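You operate a simulated robot arm through the tools that you are given. There is no shell and no other tool.

Carry out the task below with a simulated robot arm. There is one attempt and no reset: what you move stays moved.

JOB
Put things in order on the hopper table. At the end: the orange pad stands on top of the brown blue-banded carton; the white purple-cored small cone from the hopper table stands where the orange pad stood; the white blue-capped bottle stands where the tall black tin stood; the tall black tin is on the blue tray; whatever was shut is shut again. Leave all else as you found it, and nothing knocked over. Set down upright: tall black tin.

The check looks at the end state, three seconds after you hand in, the way a careful person would. Anything else that was tipped, shoved, dropped, spilled or broken makes it a failure.

ROBOT AND FRAMES
A 6-joint arm with a two-finger parallel gripper, fixed in place. Base frame: the origin is at the foot of the arm, x ahead of it, y to its left, z up; the work surface is at about z = 0. Units: mm, rad, N and s.
With the tool pointing down near the work surface it reaches from about 120 to 500 mm from the base axis. Its first joint turns from -1.257 to 1.257 rad. Payload 0.65 kg.
The tool frame sits at the grasp point between the pads (the TCP): z along the fingers, y along the line on which they close. The tips reach 25 mm beyond it. The gripper opens to 76 mm. The fingers are 18 mm wide and 10 mm thick; the gripper's body (36 by 78 mm) begins 45 mm behind the TCP.
Orientation is that of the tool frame in the base frame, as [roll, pitch, yaw] about the fixed x, y, z axes, in that order (R = Rz(yaw) Ry(pitch) Rx(roll)). With the fingers straight down and closing along the base's y, the tool's x points along the base's -x, its y along +y and its z along -z.

CONTROLS
- The arm moves only by the tool move_arm. Its argument "targets" is a list of rows, each a list of 2 entries, a list of its own where there are three numbers: the shift along the base's x, y, z in mm, then the turn, a rotation vector about the base's x, y, z in rad. In form: [[[tx, ty, tz], [ax, ay, az]], ...]. A call has 1 to 20 rows; each row shifts and turns the commanded pose from where the row before left it. "hand" is the closure, from 0 (fully open) to 1 (shut), set as the call begins (left out, the last holds). Rows are played at 5 a second. More than 50 mm and 0.15 rad between two rows, or a gripper value outside its range, and nothing of the call is played. A pose out of reach is approached as far as the arm can. The call stops where the force on the tool passes 40 N (or 10 N more than at its start, if that is more) or the arm is blocked; 0.2 s more then pass. Each finger travels about 108 mm/s and halts on what it meets, pressing with about 42 N; the grip force reading is that of the motor and also rises with nothing between the fingers. The clock runs only during rows and for 0.2 s after the last one: add rows that do not move to give the fingers time. The reply holds the time, the measured pose of the TCP, the force on the tool along the base axes, the opening and the grip force, in the units named above and with some noise, with the torque about the TCP (base axes, N m) and any sound that the robot's microphone picked up.
- Cameras (640 x 400 px; columns grow to the right, rows downward): "scene" is fixed at [54.1, 272.6, 401.4]; the picture's right is [-0.79, -0.61, 0.00], its down [-0.37, 0.48, -0.79] and it looks along [0.48, -0.63, -0.61] (base axes); focal length 214 px, centre (320, 200). "wrist" rides on the gripper at [58, 11, -81] in the tool frame; the picture's right is [-0.18, 0.98, 0.00], its down [-0.75, -0.14, -0.64] and it looks along [-0.63, -0.12, 0.77] (tool axes); focal length 243 px, centre (320, 200). There is no depth. A picture from a camera that has moved, and an enlarged one, comes with that camera's place and axes in the base frame and with its lens.
- snapshot(camera): a new picture of that camera. No time passes.
- enlarge(camera, box): a new picture of the part [left, top, right, bottom] of that camera's present view, enlarged. No time passes.
- close_job(): hands the job in; it is judged then, once.

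Places have to be worked out from the pictures, the camera data and where the tool is seen. Open the gripper and draw the arm clear of the work before you hand the job in, unless the task says otherwise.

The tools are called after "Emit:" as a command line: name --argument value ..., lists and objects as JSON in quotes. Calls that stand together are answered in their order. move_arm: Moves the arm, as the interface text tells. Its arguments: {"type":"object","properties":{"targets":{"type":"array"},"hand":{"type":"number"}},"required":["targets"]} The other tools are called the same way: snapshot (camera) takes a picture; enlarge (camera, box) takes an enlarged picture of a part of a camera's view; close_job () hands the job in.

At the start:

```text
clock: 0.0
tcp_pos: [310.2, -11.5, 331.0]
tool_rot: [-3.14, 0.003, 3.14]
wrist_force: [-0.4, -0.4, -0.4]
wrist_torque: [-0.01, 0.03, 0.0]
finger_gap: 76.0
gripper_force: 0.0
```

scene: 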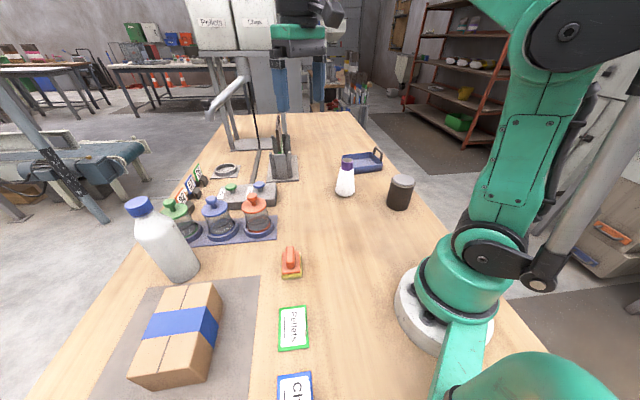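
wrist: 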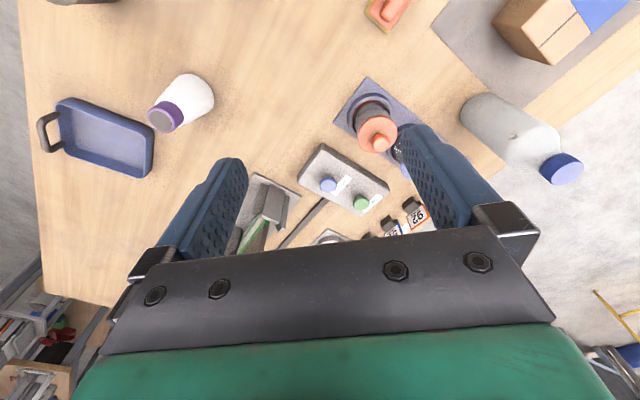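

I start by looking closer at the scene: the hopper table, the pad, the carton, the bottles, the tin and the tray.

Emit:
enlarge --camera "scene" --box '[100, 100, 300, 225]'

Emit:
enlarge --camera "scene" --box '[300, 120, 460, 220]'

Emit:
enlarge --camera "scene" --box '[100, 220, 356, 400]'

Emit:
enlarge --camera "scene" --box '[160, 0, 360, 125]'

Emit:
enlarge --camera "wrist" --box '[220, 60, 480, 260]'

```text
3.20 times, centred on (200, 162) of scene
camera zoom: at [54.1, 272.6, 401.4], right [-0.79, -0.61, 0.0], down [-0.37, 0.48, -0.79], along [0.48, -0.63, -0.61], focal length 686 px, centre (704, 320)
```

zoom: 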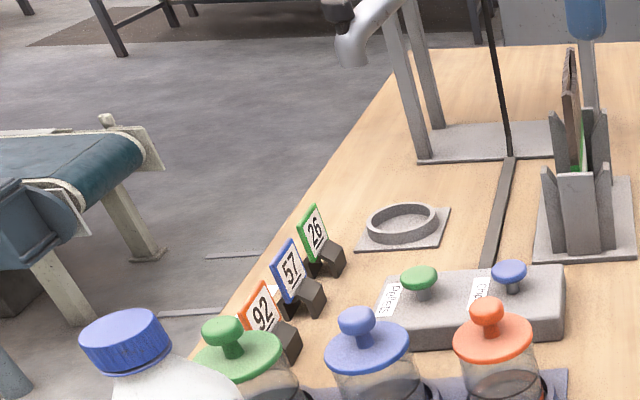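

```text
4.00 times, centred on (380, 170) of scene
camera zoom: at [54.1, 272.6, 401.4], right [-0.79, -0.61, 0.0], down [-0.37, 0.48, -0.79], along [0.48, -0.63, -0.61], focal length 858 px, centre (80, 320)
```

zoom: 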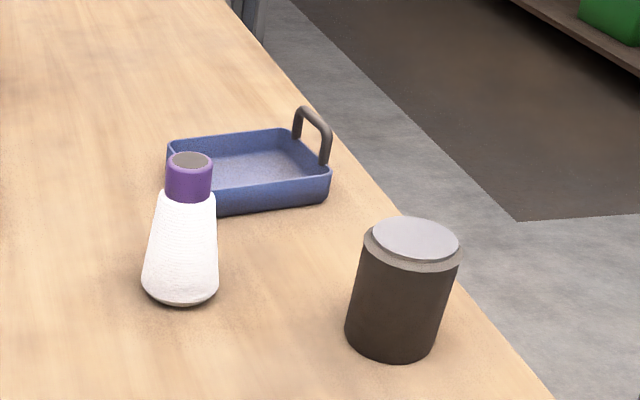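

```text
2.22 times, centred on (228, 310) of scene
camera zoom: at [54.1, 272.6, 401.4], right [-0.79, -0.61, 0.0], down [-0.37, 0.48, -0.79], along [0.48, -0.63, -0.61], focal length 477 px, centre (524, -44)
```

zoom: 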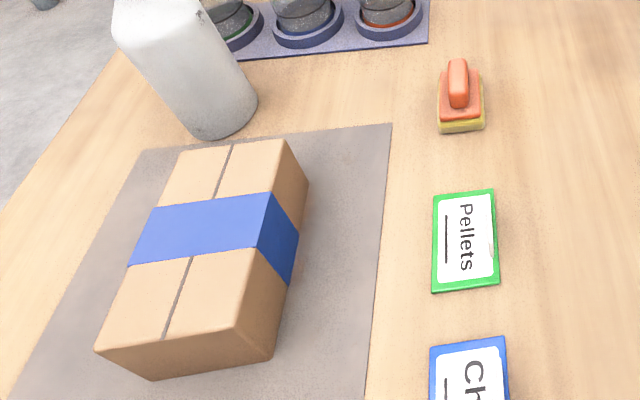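

```text
3.20 times, centred on (260, 62) of scene
camera zoom: at [54.1, 272.6, 401.4], right [-0.79, -0.61, 0.0], down [-0.37, 0.48, -0.79], along [0.48, -0.63, -0.61], focal length 686 px, centre (512, 640)
```

zoom: 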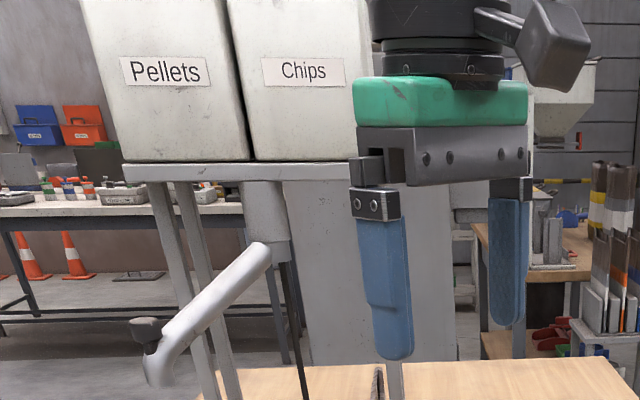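

```text
2.00 times, centred on (350, 160) of wrist
camera zoom: at [250.0, 0.4, 409.9], right [0.19, 0.98, 0.0], down [0.75, -0.14, 0.65], along [0.63, -0.12, -0.76], focal length 485 px, centre (260, 280)
```

zoom: 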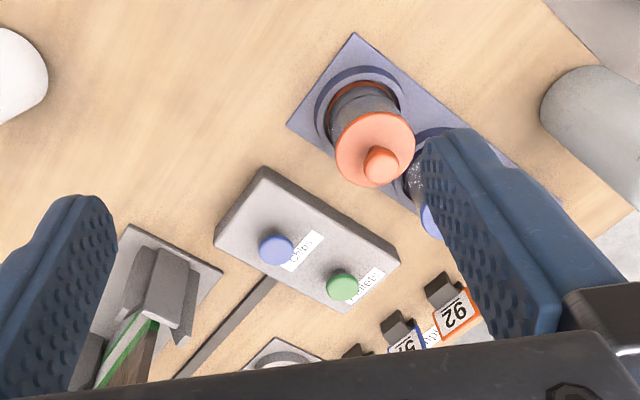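

The pad looks to lie near (273, 88) with its long axis at about -49°, the carton near (306, 292), the tin near (178, -274), the cone near (338, -229), the bottle near (457, 237) and the tray near (370, -410). I move above the pad, turning the closing line across it, to inspect it with the wrist camera.

Emit:
move_arm --targets '[[[-6.2, 16.6, -20], [0, 0, -0.1425]], [[-6.2, 16.6, -20], [0, 0, -0.1425]], [[-6.2, 16.6, -20], [0, 0, -0.1425]], [[-6.2, 16.6, -20], [0, 0, -0.1425]], [[-6.2, 16.6, -20], [0, 0, -0.1425]], [[-6.2, 16.6, -20], [0, 0, -0.1425]], [[0, 0, 0], [0, 0, 0]]]' --hand 0

Emit:
snapshot --camera "wrist"

Emit:
snapshot --camera "scene"

```text
clock: 1.6
tcp_pos: [271.9, 85.3, 208.2]
tool_rot: [-3.142, 0.004, 2.285]
wrist_force: [-0.7, 0.1, 0.1]
wrist_torque: [0.02, -0.01, 0.01]
finger_gap: 75.9
gripper_force: 0.1
```

```text
taken
camera wrist: at [241.0, 138.1, 289.2], right [0.86, 0.5, 0.0], down [0.39, -0.66, 0.65], along [0.33, -0.56, -0.76], focal length 243 px, centre (320, 200)
```

wrist: 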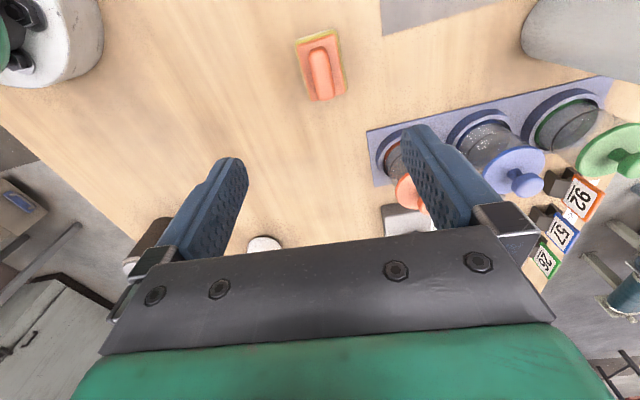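

```text
taken
```

scene: 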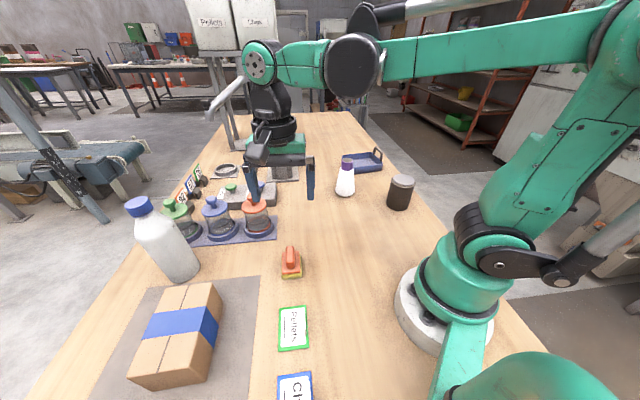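

The pad is visible at the top of the wrist view; I enlarge it to get its corners and handle.

Emit:
enlarge --camera "wrist" --box '[270, 10, 370, 110]'

Emit:
enlarge --camera "scene" --box '[260, 230, 324, 290]'

```text
4.00 times, centred on (320, 60) of wrist
camera zoom: at [241.0, 138.1, 289.2], right [0.86, 0.5, 0.0], down [0.39, -0.66, 0.65], along [0.33, -0.56, -0.76], focal length 970 px, centre (320, 760)
```

zoom: 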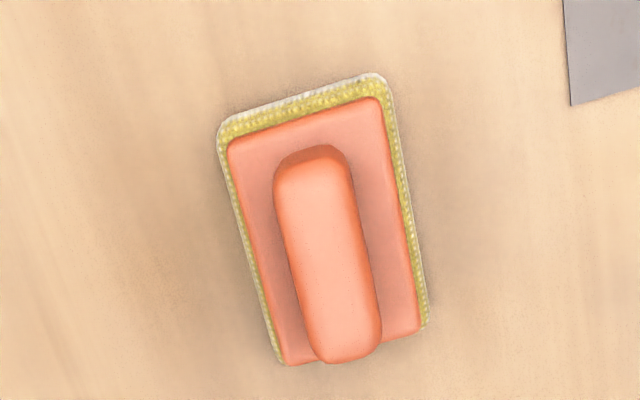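

```text
6.67 times, centred on (292, 260) of scene
camera zoom: at [54.1, 272.6, 401.4], right [-0.79, -0.61, 0.0], down [-0.37, 0.48, -0.79], along [0.48, -0.63, -0.61], focal length 1430 px, centre (507, -200)
```

zoom: 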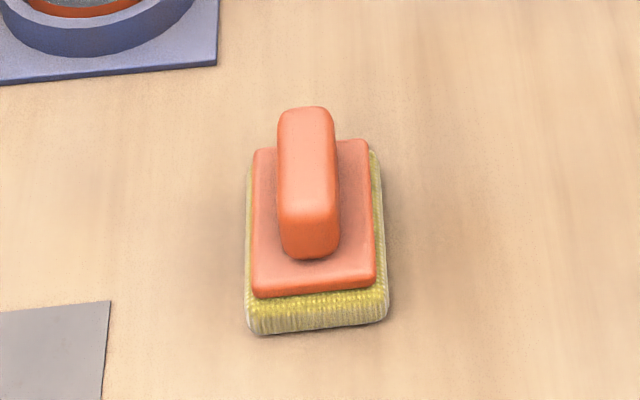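

From both views the pad's centre is about (271.5, 91), turned 45°, with the plate's top at z≈18 and the handle's at z≈40. I centre over it, square up and lower to z≈110 to check again.

Emit:
move_arm --targets '[[[0, 2.8, -24], [0, 0, 0.035]], [[-0.4, 2.9, -24], [0, 0, 0.035]], [[0, 0, -25], [0, 0, 0]], [[0, 0, -25], [0, 0, 0]], [[0, 0, 0], [0, 0, 0]]]' --hand 0

Emit:
snapshot --camera "wrist"

Emit:
enlarge --camera "scene" --box '[230, 180, 358, 290]'

```text
clock: 2.8
tcp_pos: [272.8, 93.0, 113.2]
tool_rot: [-3.141, 0.005, 2.356]
wrist_force: [0.3, -0.2, -1.2]
wrist_torque: [-0.01, 0.03, 0.03]
finger_gap: 75.8
gripper_force: 0.0
```

```text
taken
camera wrist: at [238.0, 142.8, 192.5], right [0.83, 0.56, 0.0], down [0.43, -0.63, 0.65], along [0.36, -0.53, -0.76], focal length 243 px, centre (320, 200)
```

wrist: 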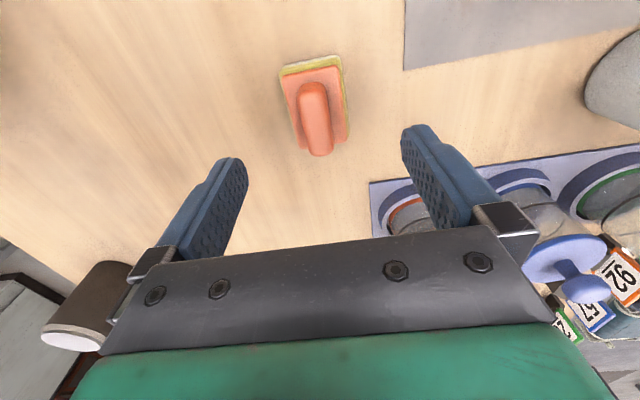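

```text
3.64 times, centred on (294, 235) of scene
camera zoom: at [54.1, 272.6, 401.4], right [-0.79, -0.61, 0.0], down [-0.37, 0.48, -0.79], along [0.48, -0.63, -0.61], focal length 780 px, centre (414, 73)
```

zoom: 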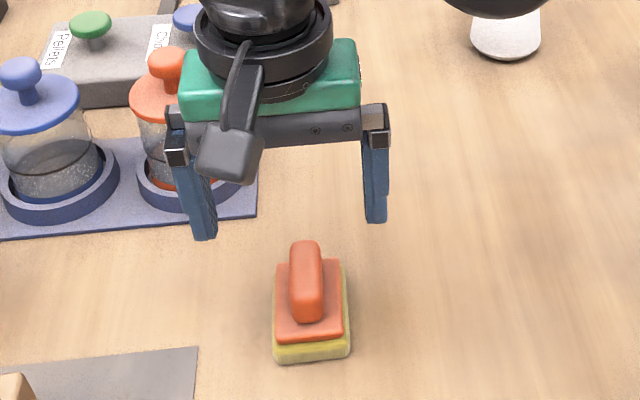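

I enlarge the wrist view to measure how far the handle lies off the grasp axis.

Emit:
enlarge --camera "wrist" --box '[270, 40, 370, 165]'

```text
3.20 times, centred on (320, 102) of wrist
camera zoom: at [238.0, 142.8, 192.5], right [0.83, 0.56, 0.0], down [0.43, -0.63, 0.65], along [0.36, -0.53, -0.76], focal length 776 px, centre (320, 512)
```

zoom: 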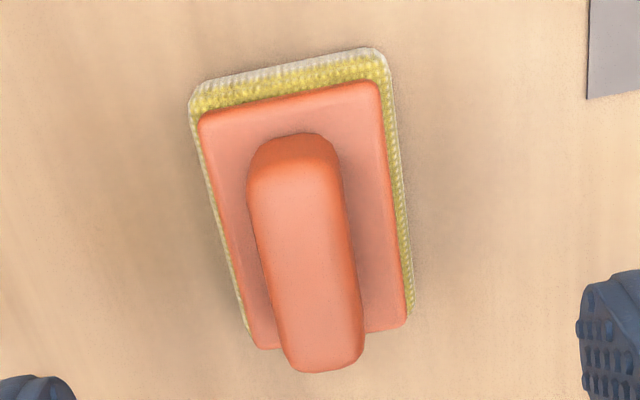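

The handle is centred at about (271.3, 90), some 3 mm off along the closing line. I correct for that and lower to z≈46, which puts the fingertips just above the plate.

Emit:
move_arm --targets '[[[-0.7, -1.7, -20], [0, 0, 0]], [[-0.7, -1.7, -20], [0, 0, 0]], [[0, 0, -15], [0, 0, 0]], [[0, 0, -12], [0, 0, 0]], [[0, 0, 0], [0, 0, 0]]]' --hand 0

Emit:
snapshot --camera "wrist"

Emit:
enlarge --camera "scene" --box '[230, 200, 358, 290]'

```text
clock: 4.0
tcp_pos: [267.8, 89.5, 44.6]
tool_rot: [-3.141, 0.004, 2.356]
wrist_force: [0.1, -0.3, 0.0]
wrist_torque: [0.01, 0.02, -0.05]
finger_gap: 76.0
gripper_force: 0.0
```

```text
taken
camera wrist: at [235.0, 139.6, 124.3], right [0.83, 0.56, 0.0], down [0.43, -0.63, 0.65], along [0.36, -0.53, -0.76], focal length 243 px, centre (320, 200)
```

wrist: 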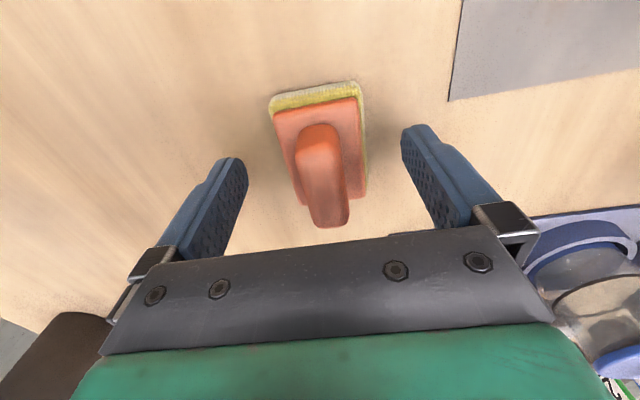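

```text
4.44 times, centred on (294, 245) of scene
camera zoom: at [54.1, 272.6, 401.4], right [-0.79, -0.61, 0.0], down [-0.37, 0.48, -0.79], along [0.48, -0.63, -0.61], focal length 953 px, centre (436, 0)
```

zoom: 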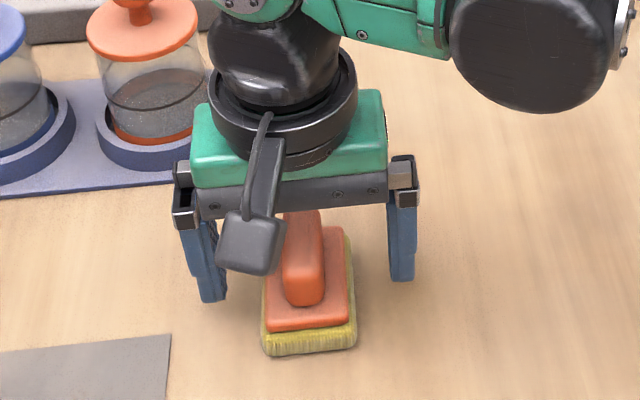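

The readings jitter by 1–2 mm, so I check the handle against the fingers in an enlarged view before I close.

Emit:
enlarge --camera "wrist" --box '[200, 70, 440, 240]'

```text
2.35 times, centred on (320, 155) of wrist
camera zoom: at [235.0, 139.6, 124.3], right [0.83, 0.56, 0.0], down [0.43, -0.63, 0.65], along [0.36, -0.53, -0.76], focal length 571 px, centre (320, 306)
```

zoom: 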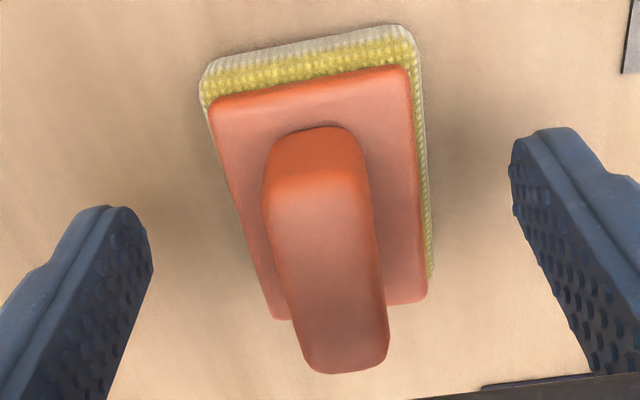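

The handle sits midway between the fingers, and the tips are just at plate level. I raise 1.5 mm for clearance, close on the handle and give the fingers time.

Emit:
move_arm --targets '[[[0, 0, 1.5], [0, 0, 0]]]'

Emit:
move_arm --targets '[[[0, 0, 0], [0, 0, 0]], [[0, 0, 0], [0, 0, 0]], [[0, 0, 0], [0, 0, 0]], [[0, 0, 0], [0, 0, 0]]]' --hand 1

Emit:
enlarge --camera "wrist" --box '[200, 70, 440, 240]'

```text
clock: 4.4
tcp_pos: [268.0, 89.2, 45.4]
tool_rot: [3.141, 0.004, 2.356]
wrist_force: [0.6, -0.1, -0.5]
wrist_torque: [0.0, 0.01, -0.01]
finger_gap: 76.0
gripper_force: 0.1
```

```text
clock: 5.4
tcp_pos: [268.8, 90.5, 46.5]
tool_rot: [3.14, 0.004, 2.357]
wrist_force: [0.7, 1.4, 6.0]
wrist_torque: [0.06, -0.04, 0.03]
finger_gap: 37.1
gripper_force: 42.7
```

```text
2.35 times, centred on (320, 155) of wrist
camera zoom: at [234.5, 139.8, 126.0], right [0.83, 0.56, 0.0], down [0.43, -0.63, 0.65], along [0.36, -0.53, -0.76], focal length 571 px, centre (320, 306)
```

zoom: 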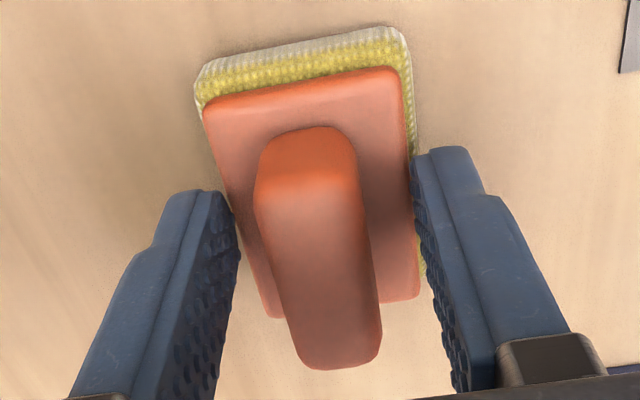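

The fingers stopped at 37 mm on the plate's edges, so the plate's top is higher than I judged. I open, raise by 6 mm and close again on the handle alone.

Emit:
move_arm --targets '[[[0, 0, 0], [0, 0, 0]], [[0, 0, 0], [0, 0, 0]], [[0, 0, 3], [0, 0, 0]], [[0, 0, 3], [0, 0, 0]]]' --hand 0

Emit:
enlarge --camera "wrist" --box '[200, 70, 440, 240]'

Emit:
enlarge --camera "scene" --box '[260, 210, 324, 290]'

```text
clock: 6.4
tcp_pos: [269.7, 91.0, 53.1]
tool_rot: [3.14, 0.004, 2.357]
wrist_force: [0.2, 0.1, -0.3]
wrist_torque: [-0.03, 0.04, 0.01]
finger_gap: 75.8
gripper_force: 0.0
```

```text
2.35 times, centred on (320, 155) of wrist
camera zoom: at [235.1, 141.0, 131.9], right [0.83, 0.56, 0.0], down [0.43, -0.63, 0.65], along [0.36, -0.53, -0.76], focal length 571 px, centre (320, 306)
```

zoom: 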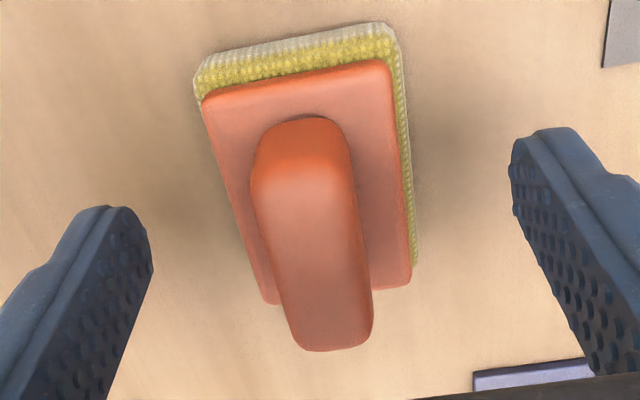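

```text
5.00 times, centred on (292, 250) of scene
camera zoom: at [54.1, 272.6, 401.4], right [-0.79, -0.61, 0.0], down [-0.37, 0.48, -0.79], along [0.48, -0.63, -0.61], focal length 1072 px, centre (460, -50)
```

zoom: 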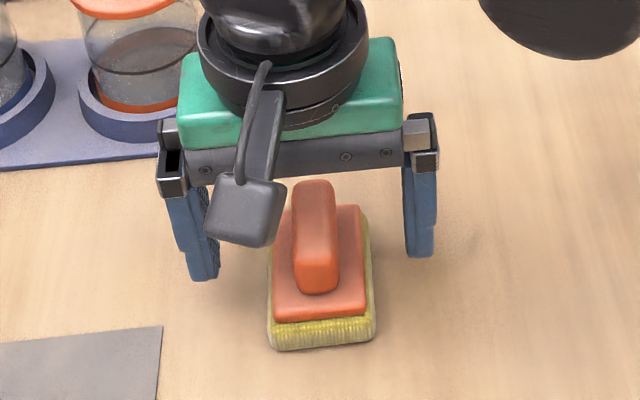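

The pad is still in place and the handle is nearly centred. I lower 2 mm and close on the handle.

Emit:
move_arm --targets '[[[-0.8, -0.8, -2], [0, 0, 0]]]' --hand 0

Emit:
move_arm --targets '[[[0, 0, 0], [0, 0, 0]], [[0, 0, 0], [0, 0, 0]], [[0, 0, 0], [0, 0, 0]], [[0, 0, 0], [0, 0, 0]]]' --hand 1

Emit:
enlarge --camera "wrist" --box '[200, 70, 440, 240]'

```text
clock: 6.8
tcp_pos: [268.8, 90.4, 50.2]
tool_rot: [-3.141, 0.004, 2.356]
wrist_force: [0.1, 0.1, 0.1]
wrist_torque: [0.0, 0.0, -0.02]
finger_gap: 76.0
gripper_force: 0.0
```

```text
clock: 7.8
tcp_pos: [269.7, 90.4, 50.6]
tool_rot: [-3.142, 0.003, 2.355]
wrist_force: [0.7, -0.3, -0.2]
wrist_torque: [0.02, -0.01, 0.01]
finger_gap: 17.3
gripper_force: 35.9
```

```text
2.35 times, centred on (320, 155) of wrist
camera zoom: at [235.2, 139.9, 129.6], right [0.83, 0.56, 0.0], down [0.43, -0.63, 0.65], along [0.36, -0.53, -0.76], focal length 571 px, centre (320, 306)
```

zoom: 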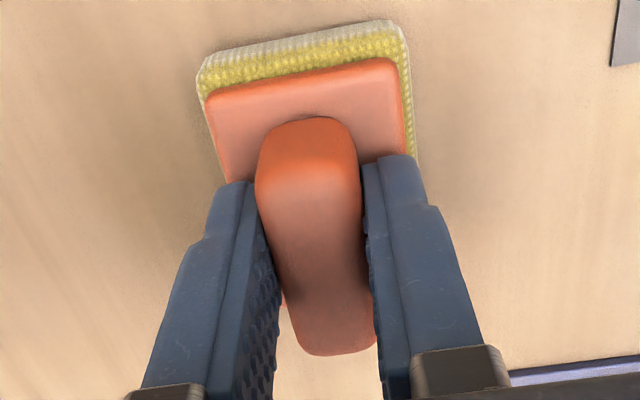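

Grip on the handle is good at 17.3 mm. I lift the pad well clear and carry it over towards the carton at height.

Emit:
move_arm --targets '[[[0, 0, 10], [0, 0, 0]], [[0, 0, 25], [0, 0, 0]], [[0, 0, 30], [0, 0, 0]], [[0, 0, 30], [0, 0, 0]], [[0, 0, 25], [0, 0, 0]], [[5, 28, 0], [0, 0, 0]], [[5, 28, 0], [0, 0, 0]], [[5, 28, 0], [0, 0, 0]], [[5, 28, 0], [0, 0, 0]], [[5, 28, 0], [0, 0, 0]], [[0, 0, 0], [0, 0, 0]]]' --hand 1

Emit:
snapshot --camera "wrist"

Emit:
snapshot --camera "scene"

```text
clock: 10.2
tcp_pos: [292.6, 228.2, 170.3]
tool_rot: [-3.141, 0.003, 2.355]
wrist_force: [0.5, -0.8, -0.4]
wrist_torque: [-0.02, 0.0, 0.03]
finger_gap: 0.0
gripper_force: 24.3
```

```text
taken
camera wrist: at [258.9, 277.5, 249.9], right [0.83, 0.56, 0.0], down [0.43, -0.63, 0.65], along [0.36, -0.53, -0.76], focal length 243 px, centre (320, 200)
```

wrist: 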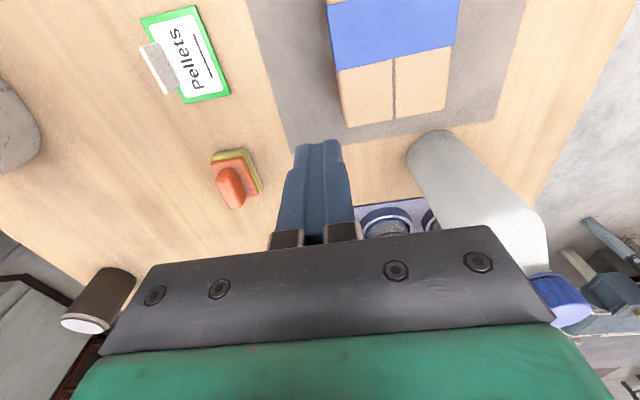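

```text
taken
```

scene: 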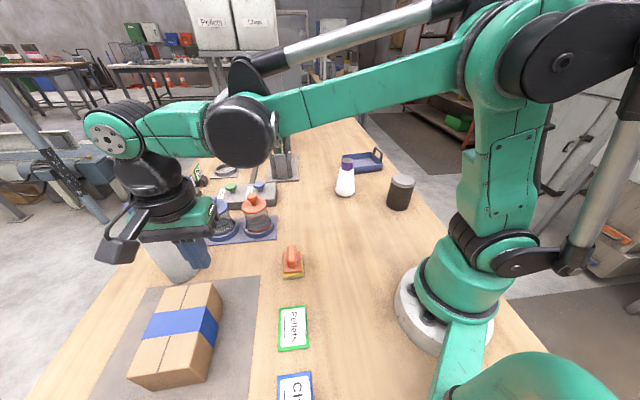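

The pad slipped off the fingers at the start of the lift: the gap reads 0 and the pad still stands upright at its old spot. I open, go back over it and look again, to take it by its body instead.

Emit:
move_arm --targets '[[[-5, -28, 0], [0, 0, 0]], [[-5, -28, 0], [0, 0, 0]], [[-5, -28, 0], [0, 0, 0]], [[-5, -28, 0], [0, 0, 0]], [[-5, -28, 0], [0, 0, 0]], [[0, 0, -25], [0, 0, 0]], [[0, 0, -25], [0, 0, 0]], [[0, 0, 0], [0, 0, 0]]]' --hand 0

Emit:
enlarge --camera "wrist" --box '[250, 30, 390, 165]'

Emit:
enlarge --camera "scene" --box '[260, 230, 324, 290]'

```text
clock: 12.0
tcp_pos: [269.3, 86.8, 121.3]
tool_rot: [-3.141, 0.002, 2.355]
wrist_force: [0.1, 0.1, -0.2]
wrist_torque: [0.02, 0.0, 0.0]
finger_gap: 76.1
gripper_force: 0.0
```

```text
2.96 times, centred on (320, 98) of wrist
camera zoom: at [235.6, 137.6, 200.8], right [0.83, 0.56, 0.0], down [0.43, -0.63, 0.65], along [0.36, -0.53, -0.76], focal length 719 px, centre (320, 504)
```

zoom: 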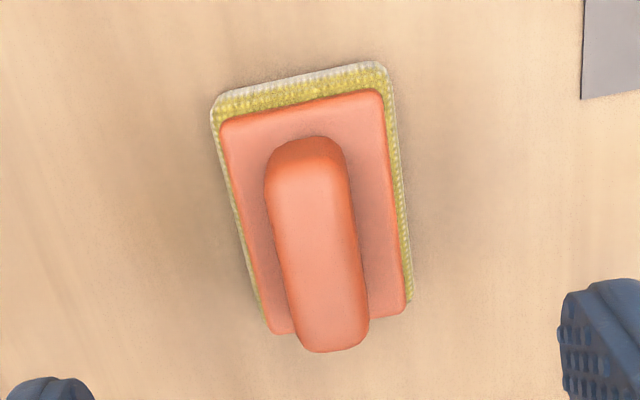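

```text
6.67 times, centred on (292, 260) of scene
camera zoom: at [54.1, 272.6, 401.4], right [-0.79, -0.61, 0.0], down [-0.37, 0.48, -0.79], along [0.48, -0.63, -0.61], focal length 1430 px, centre (507, -200)
```

zoom: 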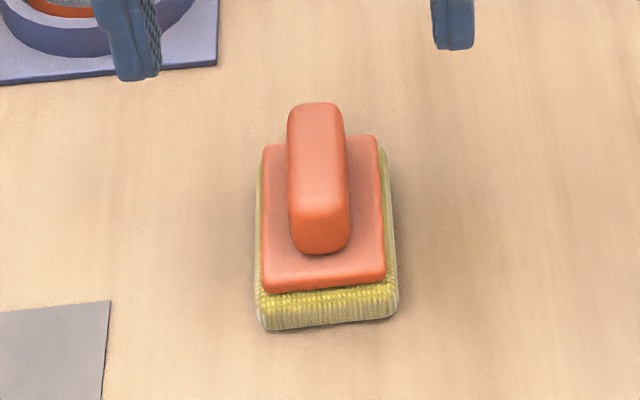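

The pad shifted only about 3 mm and is upright, centred near (272, 87). I lower further this time, to TCP z≈32, so that the fingers take the whole sponge body, then close.

Emit:
move_arm --targets '[[[0.4, -0.4, -25], [0, 0, 0.01]], [[0.4, -0.4, -25], [0, 0, 0.01]], [[0, 0, -20], [0, 0, 0]], [[0, 0, -12], [0, 0, 0]], [[0, 0, -7], [0, 0, 0]], [[0, 0, 0], [0, 0, 0]]]' --hand 0

Emit:
move_arm --targets '[[[0, 0, 0], [0, 0, 0]], [[0, 0, 0], [0, 0, 0]], [[0, 0, 0], [0, 0, 0]], [[0, 0, 0], [0, 0, 0]]]' --hand 1

Emit:
enlarge --camera "wrist" --box '[200, 70, 440, 240]'

Emit:
enlarge --camera "scene" --box '[240, 210, 344, 290]'

```text
clock: 13.4
tcp_pos: [269.6, 88.6, 32.0]
tool_rot: [3.141, 0.004, 2.376]
wrist_force: [-0.2, -0.9, 0.1]
wrist_torque: [0.02, 0.0, -0.01]
finger_gap: 76.1
gripper_force: 0.1
```

```text
clock: 14.4
tcp_pos: [270.0, 88.9, 31.6]
tool_rot: [-3.141, 0.003, 2.376]
wrist_force: [-0.5, 0.1, -0.4]
wrist_torque: [0.0, 0.0, 0.01]
finger_gap: 42.7
gripper_force: 42.0
```

```text
2.35 times, centred on (320, 155) of wrist
camera zoom: at [235.4, 138.8, 111.2], right [0.81, 0.58, 0.0], down [0.44, -0.62, 0.65], along [0.38, -0.53, -0.76], focal length 571 px, centre (320, 306)
```

zoom: 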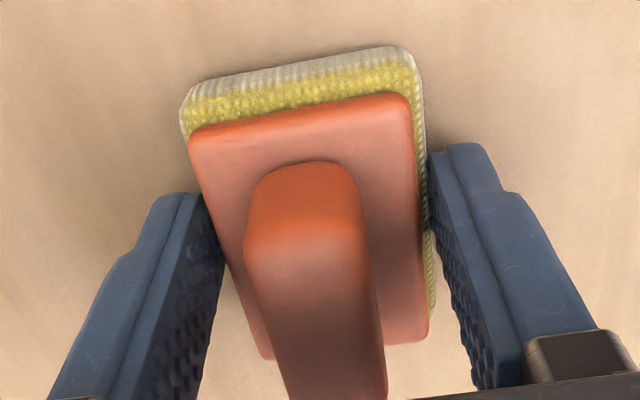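

```text
5.00 times, centred on (292, 250) of scene
camera zoom: at [54.1, 272.6, 401.4], right [-0.79, -0.61, 0.0], down [-0.37, 0.48, -0.79], along [0.48, -0.63, -0.61], focal length 1072 px, centre (460, -50)
```

zoom: 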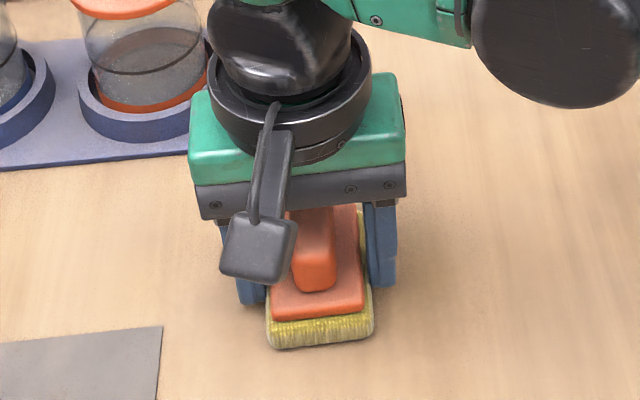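

The gap of 42.7 mm matches the sponge's width. I lift a little, slowly, and check that it holds.

Emit:
move_arm --targets '[[[0, 0, 5], [0, 0, 0]], [[0, 0, 5], [0, 0, 0]], [[0, 0, 10], [0, 0, 0]], [[0, 0, 0], [0, 0, 0]]]' --hand 1

Emit:
enlarge --camera "scene" --box '[240, 200, 344, 290]'

```text
clock: 15.4
tcp_pos: [270.4, 88.6, 52.4]
tool_rot: [3.141, 0.003, 2.374]
wrist_force: [0.1, -0.2, -1.0]
wrist_torque: [-0.02, -0.01, 0.04]
finger_gap: 43.2
gripper_force: 41.6
```

```text
4.44 times, centred on (292, 245) of scene
camera zoom: at [54.1, 272.6, 401.4], right [-0.79, -0.61, 0.0], down [-0.37, 0.48, -0.79], along [0.48, -0.63, -0.61], focal length 953 px, centre (444, 0)
```

zoom: 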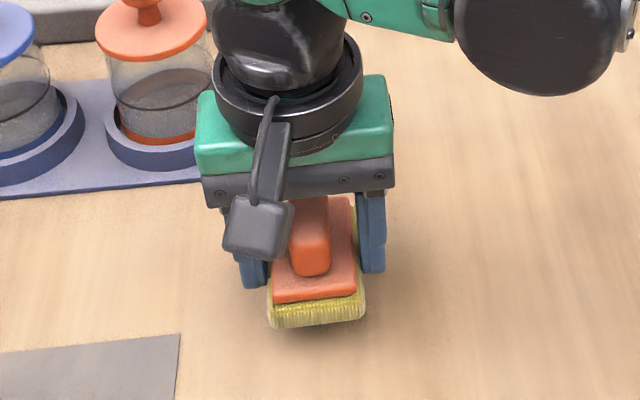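

It holds at 43 mm and has lifted. I raise it clear and carry it over the carton's centre at about (307, 292).

Emit:
move_arm --targets '[[[0, 0, 20], [0, 0, 0]], [[0, 0, 25], [0, 0, 0]], [[0, 0, 30], [0, 0, 0]], [[0, 0, 30], [0, 0, 0]], [[4.6, 25.3, 0], [0, 0, 0]], [[4.6, 25.3, 0], [0, 0, 0]], [[4.6, 25.3, 0], [0, 0, 0]], [[4.6, 25.3, 0], [0, 0, 0]], [[4.6, 25.3, 0], [0, 0, 0]], [[4.6, 25.3, 0], [0, 0, 0]], [[4.6, 25.3, 0], [0, 0, 0]], [[4.6, 25.3, 0], [0, 0, 0]], [[0, 0, 0], [0, 0, 0]]]' --hand 1

Emit:
snapshot --camera "wrist"

Emit:
snapshot --camera "scene"

```text
clock: 18.2
tcp_pos: [306.6, 294.3, 159.3]
tool_rot: [3.141, 0.004, 2.376]
wrist_force: [0.8, 0.3, -0.6]
wrist_torque: [-0.01, 0.01, 0.01]
finger_gap: 42.9
gripper_force: 41.9
```

```text
taken
camera wrist: at [271.2, 343.6, 238.5], right [0.81, 0.58, 0.0], down [0.44, -0.62, 0.65], along [0.38, -0.53, -0.76], focal length 243 px, centre (320, 200)
```

wrist: 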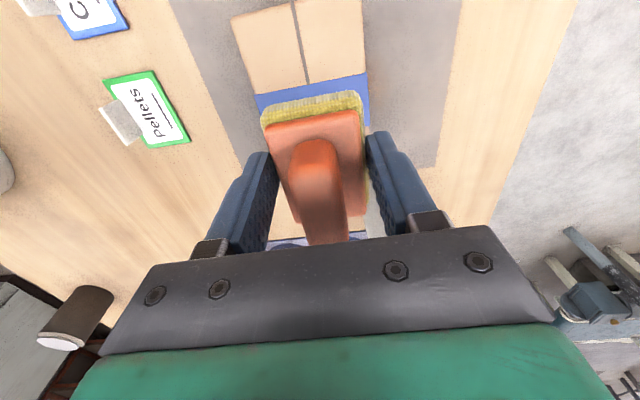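

```text
taken
```

scene: 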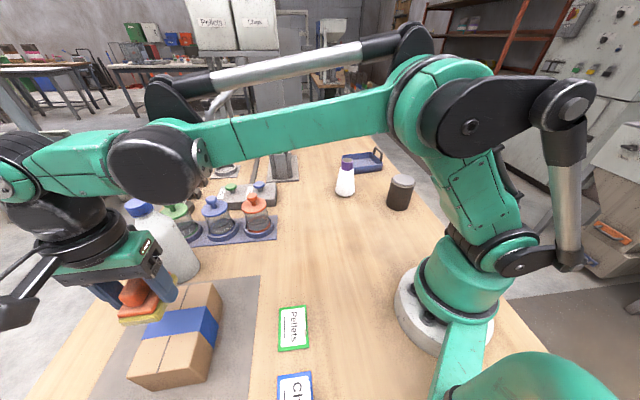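

The pad is above the carton and square to it. I shift 2.5 mm and lower to just above the top (estimated at z≈60), then look.

Emit:
move_arm --targets '[[[-0.5, -2.5, -15], [0, 0, 0]], [[0, 0, -20], [0, 0, 0]], [[0, 0, -15], [0, 0, 0]], [[0, 0, -10], [0, 0, 0]], [[0, 0, 0], [0, 0, 0]]]' --hand 1

Emit:
snapshot --camera "wrist"

Emit:
enlarge --camera "scene" --box '[80, 220, 272, 400]'

```text
clock: 19.4
tcp_pos: [305.9, 288.5, 97.9]
tool_rot: [-3.139, 0.004, 2.375]
wrist_force: [-1.9, -1.1, 30.9]
wrist_torque: [-0.03, 0.09, -0.01]
finger_gap: 42.7
gripper_force: 42.3
```

```text
taken
camera wrist: at [271.6, 338.6, 177.2], right [0.81, 0.58, 0.0], down [0.44, -0.62, 0.65], along [0.37, -0.53, -0.76], focal length 243 px, centre (320, 200)
```

wrist: 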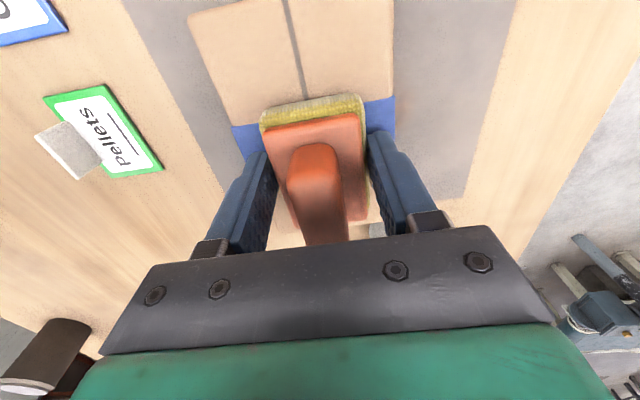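

```text
2.22 times, centred on (176, 310) of scene
camera zoom: at [54.1, 272.5, 401.5], right [-0.79, -0.61, 0.0], down [-0.37, 0.48, -0.79], along [0.49, -0.63, -0.61], focal length 477 px, centre (640, -44)
```

zoom: 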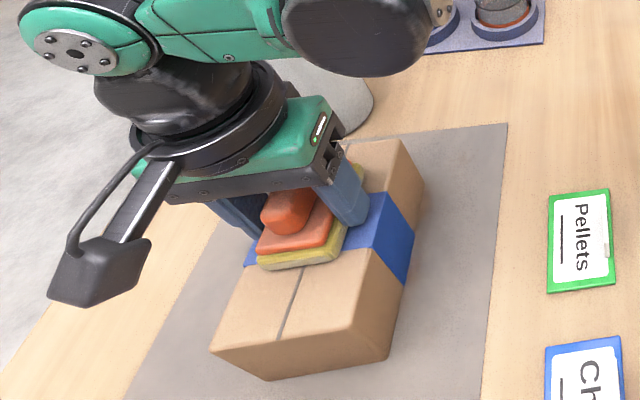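

Contact already: 31 N with the TCP at z≈98, so the carton is about 66 mm high. The pad is centred on the band. I back up slightly to relieve the force before releasing.

Emit:
move_arm --targets '[[[0, 0, 1], [0, 0, 0]], [[0, 0, 0], [0, 0, 0]]]' --hand 1

```text
clock: 20.0
tcp_pos: [307.1, 289.2, 98.5]
tool_rot: [-3.141, 0.003, 2.376]
wrist_force: [0.2, -0.2, 0.3]
wrist_torque: [-0.03, -0.01, -0.02]
finger_gap: 42.8
gripper_force: 41.8
```

Force is back to about zero, so the pad is within a millimetre of the top. I lower 0.5 mm for light contact and open the fingers slowly.

Emit:
move_arm --targets '[[[0, 0, -0.5], [0, 0, 0]], [[0, 0, 0], [0, 0, 0]]]' --hand 1

Emit:
move_arm --targets '[[[0, 0, 0], [0, 0, 0]], [[0, 0, 0], [0, 0, 0]]]' --hand 0.25

Emit:
enlarge --camera "wrist" --box '[180, 0, 440, 240]'

```text
clock: 20.6
tcp_pos: [305.8, 288.8, 97.5]
tool_rot: [3.142, 0.003, 2.374]
wrist_force: [0.2, 1.2, 2.1]
wrist_torque: [0.08, 0.05, 0.02]
finger_gap: 42.8
gripper_force: 42.2
```

```text
clock: 21.2
tcp_pos: [306.7, 288.3, 99.2]
tool_rot: [3.14, 0.004, 2.376]
wrist_force: [-0.2, -0.2, 0.3]
wrist_torque: [0.0, -0.01, 0.02]
finger_gap: 57.0
gripper_force: 0.1
```

```text
1.67 times, centred on (310, 120) of wrist
camera zoom: at [271.7, 337.7, 177.3], right [0.81, 0.58, 0.0], down [0.44, -0.62, 0.65], along [0.37, -0.53, -0.76], focal length 404 px, centre (337, 333)
```

zoom: 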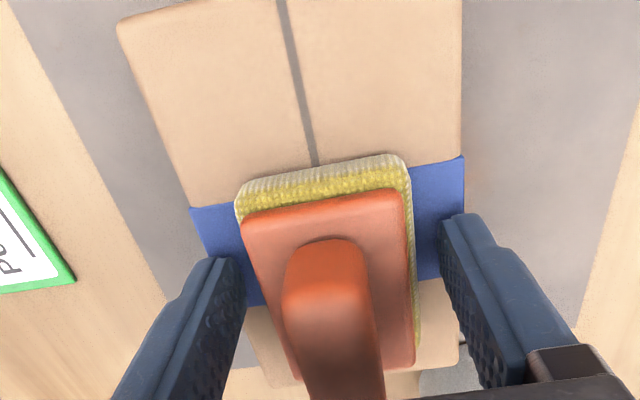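

The pad stands on the carton and the fingers are free of it. I rise straight up and then open fully.

Emit:
move_arm --targets '[[[0, 0, 10], [0, 0, 0]], [[0, 0, 20], [0, 0, 0]], [[0, 0, 30], [0, 0, 0]], [[0, 0, 30], [0, 0, 0]], [[0, 0, 30], [0, 0, 0]], [[0, 0, 0], [0, 0, 0]]]' --hand 0.2

Emit:
snapshot --camera "wrist"

Emit:
snapshot --camera "scene"

```text
clock: 22.6
tcp_pos: [308.0, 287.4, 218.9]
tool_rot: [3.141, 0.005, 2.375]
wrist_force: [0.3, 0.0, 0.3]
wrist_torque: [0.0, 0.02, 0.02]
finger_gap: 60.9
gripper_force: 0.1
```

```text
taken
camera wrist: at [272.8, 336.3, 298.0], right [0.81, 0.58, 0.0], down [0.44, -0.62, 0.65], along [0.37, -0.53, -0.76], focal length 243 px, centre (320, 200)
```

wrist: 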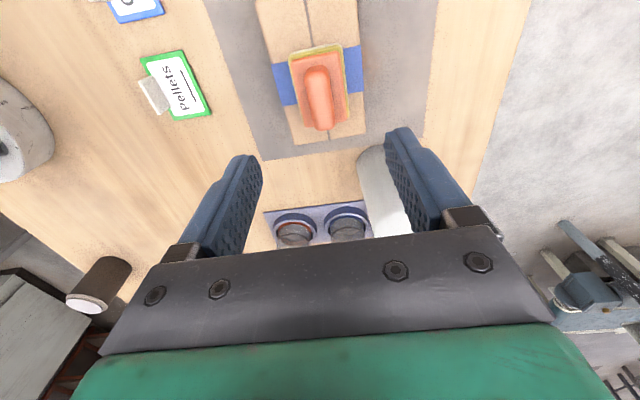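

```text
taken
```

scene: 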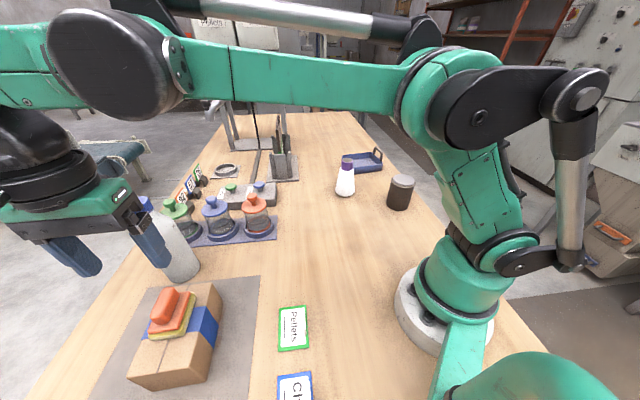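

The pad is on the carton as wanted. Next is the purple-cored cone; I swing across at height to hover above it near (338, -229).

Emit:
move_arm --targets '[[[2.3, -39.7, 0], [0, 0, 0.013]], [[2.3, -39.7, 0], [0, 0, 0.013]], [[2.3, -39.7, 0], [0, 0, 0.013]], [[2.3, -39.7, 0], [0, 0, 0.013]], [[2.3, -39.7, 0], [0, 0, 0.013]], [[2.3, -39.7, 0], [0, 0, 0.013]], [[2.3, -39.7, 0], [0, 0, 0.013]], [[2.3, -39.7, 0], [0, 0, 0.013]], [[2.3, -39.7, 0], [0, 0, 0.013]], [[2.3, -39.7, 0], [0, 0, 0.013]], [[2.3, -39.7, 0], [0, 0, 0.013]], [[2.3, -39.7, 0], [0, 0, 0.013]], [[2.3, -39.7, 0], [0, 0, 0.013]], [[0, 0, 0], [0, 0, 0]]]' --hand 0

Emit:
snapshot --camera "wrist"

Emit:
snapshot --camera "scene"

```text
clock: 25.6
tcp_pos: [333.8, -227.7, 220.0]
tool_rot: [3.141, 0.004, 2.544]
wrist_force: [-0.4, 0.2, -1.2]
wrist_torque: [-0.01, -0.03, 0.0]
finger_gap: 75.9
gripper_force: 0.1
```

```text
taken
camera wrist: at [292.2, -184.8, 300.5], right [0.71, 0.71, 0.0], down [0.54, -0.54, 0.65], along [0.46, -0.46, -0.76], focal length 243 px, centre (320, 200)
```

wrist: 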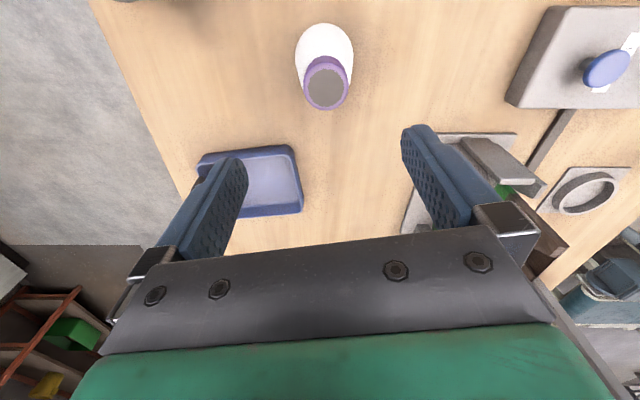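

```text
taken
```

scene: 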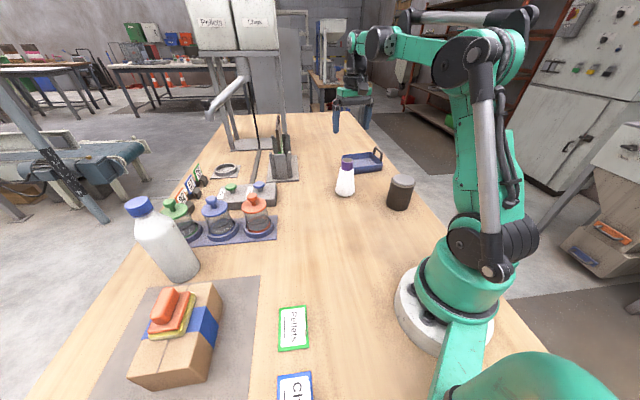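

I enlarge the cone in both views to fix its place and shape, and the tray as well.

Emit:
enlarge --camera "wrist" --box '[260, 5, 390, 125]'

Emit:
enlarge --camera "scene" --box '[320, 145, 372, 205]'

Emit:
enlarge --camera "scene" --box '[340, 130, 430, 220]'

Emit:
enlarge --camera "wrist" --box '[170, 125, 330, 235]'

```text
3.33 times, centred on (325, 65) of wrist
camera zoom: at [292.2, -184.8, 300.5], right [0.71, 0.71, 0.0], down [0.54, -0.54, 0.65], along [0.46, -0.46, -0.76], focal length 809 px, centre (303, 650)
```

zoom: 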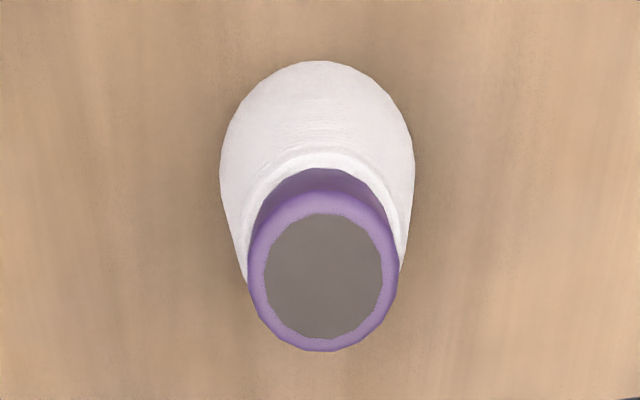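

```text
6.67 times, centred on (346, 175) of scene
camera zoom: at [54.1, 272.6, 401.4], right [-0.79, -0.61, 0.0], down [-0.37, 0.48, -0.79], along [0.48, -0.63, -0.61], focal length 1430 px, centre (147, 367)
```

zoom: 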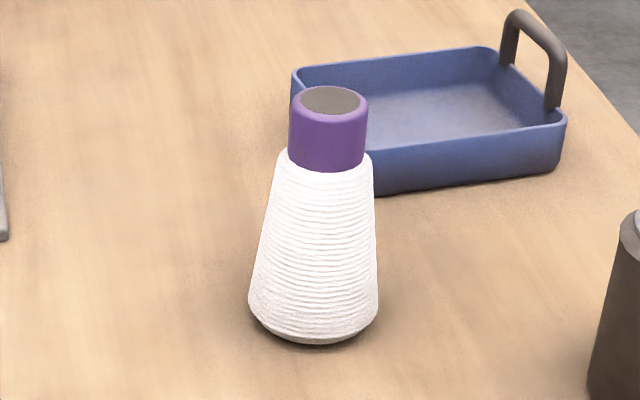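

```text
4.44 times, centred on (385, 175) of scene
camera zoom: at [54.1, 272.6, 401.4], right [-0.79, -0.61, 0.0], down [-0.37, 0.48, -0.79], along [0.48, -0.63, -0.61], focal length 953 px, centre (31, 311)
```

zoom: 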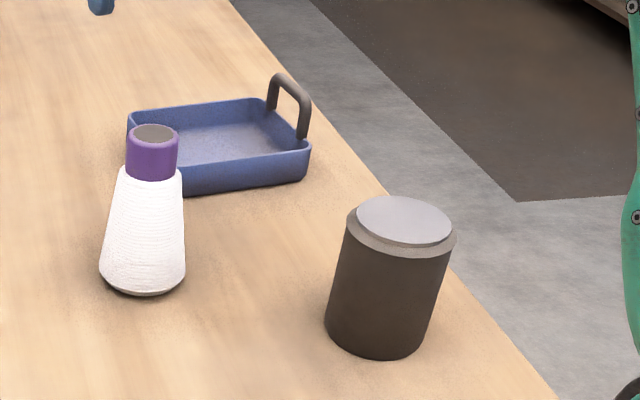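

```text
3.64 times, centred on (250, 180) of wrist
camera zoom: at [292.2, -184.8, 300.5], right [0.71, 0.71, 0.0], down [0.54, -0.54, 0.65], along [0.46, -0.46, -0.76], focal length 882 px, centre (574, 273)
```

zoom: 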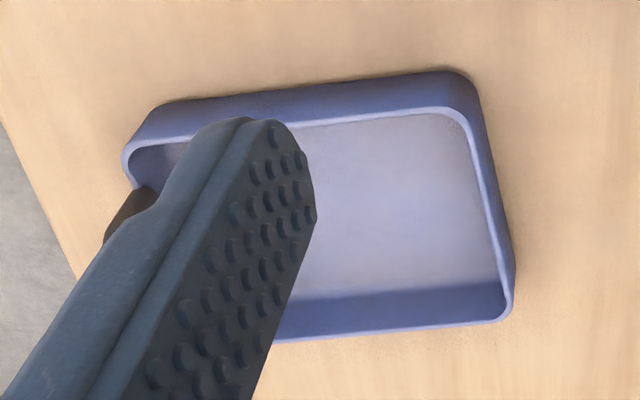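

The cone is about 116 mm tall with a 35 mm purple core between z≈83 and 116, centred near (331, -217). I shift over it and lower to z≈160 to check alignment.

Emit:
move_arm --targets '[[[-1.5, 4.8, -10], [0, 0, 0]], [[-1.4, 4.8, -25], [0, 0, 0]], [[0, 0, -25], [0, 0, 0]], [[0, 0, 0], [0, 0, 0]]]' --hand 0

Emit:
enlarge --camera "wrist" --box '[200, 20, 440, 190]'

Emit:
enlarge --camera "scene" --box '[300, 80, 430, 210]'

```text
clock: 26.6
tcp_pos: [332.3, -218.4, 158.4]
tool_rot: [3.141, 0.004, 2.544]
wrist_force: [-0.3, 0.1, -0.4]
wrist_torque: [-0.03, 0.01, -0.02]
finger_gap: 76.3
gripper_force: 0.1
```

```text
2.35 times, centred on (320, 105) of wrist
camera zoom: at [290.1, -175.3, 237.8], right [0.71, 0.71, 0.0], down [0.54, -0.54, 0.65], along [0.46, -0.46, -0.76], focal length 571 px, centre (320, 424)
```

zoom: 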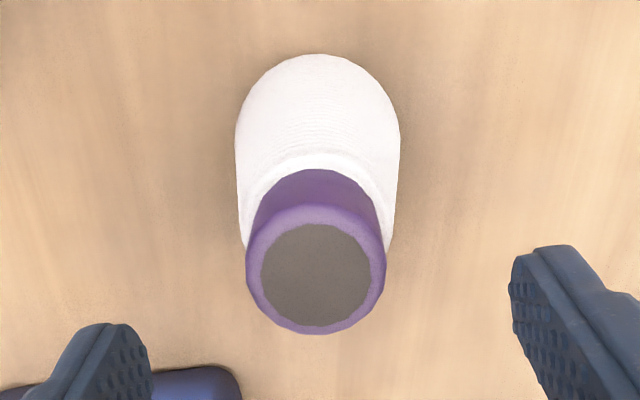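

```text
3.08 times, centred on (365, 145) of scene
camera zoom: at [54.1, 272.6, 401.4], right [-0.79, -0.61, 0.0], down [-0.37, 0.48, -0.79], along [0.48, -0.63, -0.61], focal length 660 px, centre (182, 369)
```

zoom: 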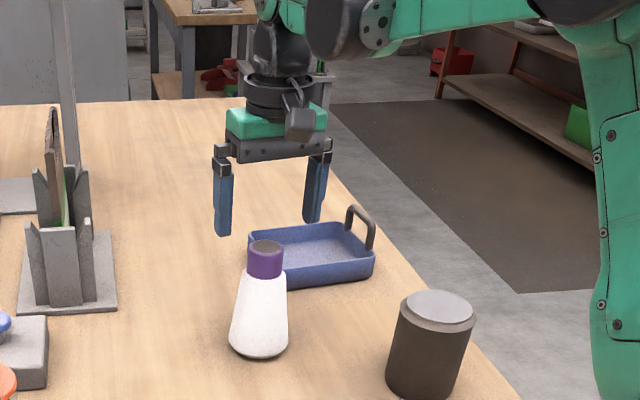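

The core is centred on the grasp axis to about 1 mm. I lower to TCP z≈110 so the fingers flank the purple core, and close.

Emit:
move_arm --targets '[[[0, 0, -15], [0, 0, 0]], [[0, 0, -15], [0, 0, 0]], [[0, 0, -10], [0, 0, 0]], [[0, 0, -8], [0, 0, 0]], [[0, 0, 0], [0, 0, 0]]]' --hand 0

Emit:
enlarge --camera "wrist" --box '[200, 70, 440, 240]'

Emit:
enlarge --camera "scene" --box '[300, 120, 400, 210]'

```text
clock: 27.8
tcp_pos: [331.5, -216.2, 109.8]
tool_rot: [-3.141, 0.002, 2.544]
wrist_force: [-0.3, 0.3, 0.0]
wrist_torque: [-0.01, 0.02, -0.02]
finger_gap: 76.2
gripper_force: 0.2
```

```text
2.35 times, centred on (320, 155) of wrist
camera zoom: at [289.8, -172.8, 188.2], right [0.71, 0.71, 0.0], down [0.54, -0.54, 0.65], along [0.46, -0.46, -0.76], focal length 571 px, centre (320, 306)
```

zoom: 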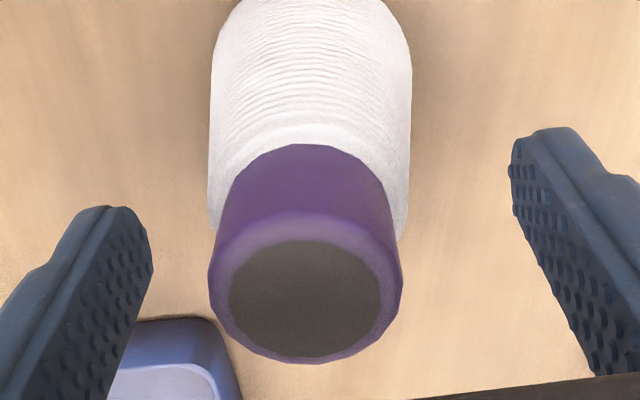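

```text
4.44 times, centred on (350, 165) of scene
camera zoom: at [54.1, 272.6, 401.4], right [-0.79, -0.61, 0.0], down [-0.37, 0.48, -0.79], along [0.48, -0.63, -0.61], focal length 953 px, centre (187, 356)
```

zoom: 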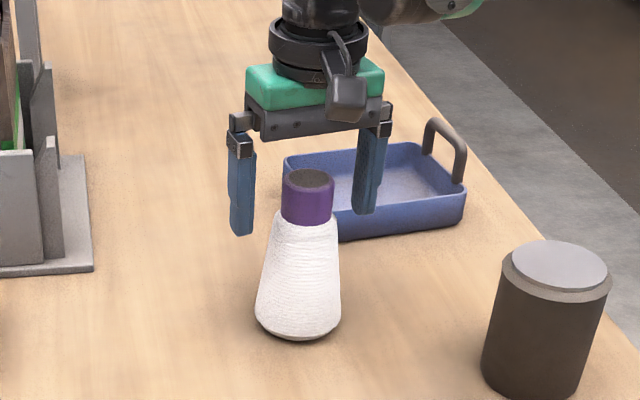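

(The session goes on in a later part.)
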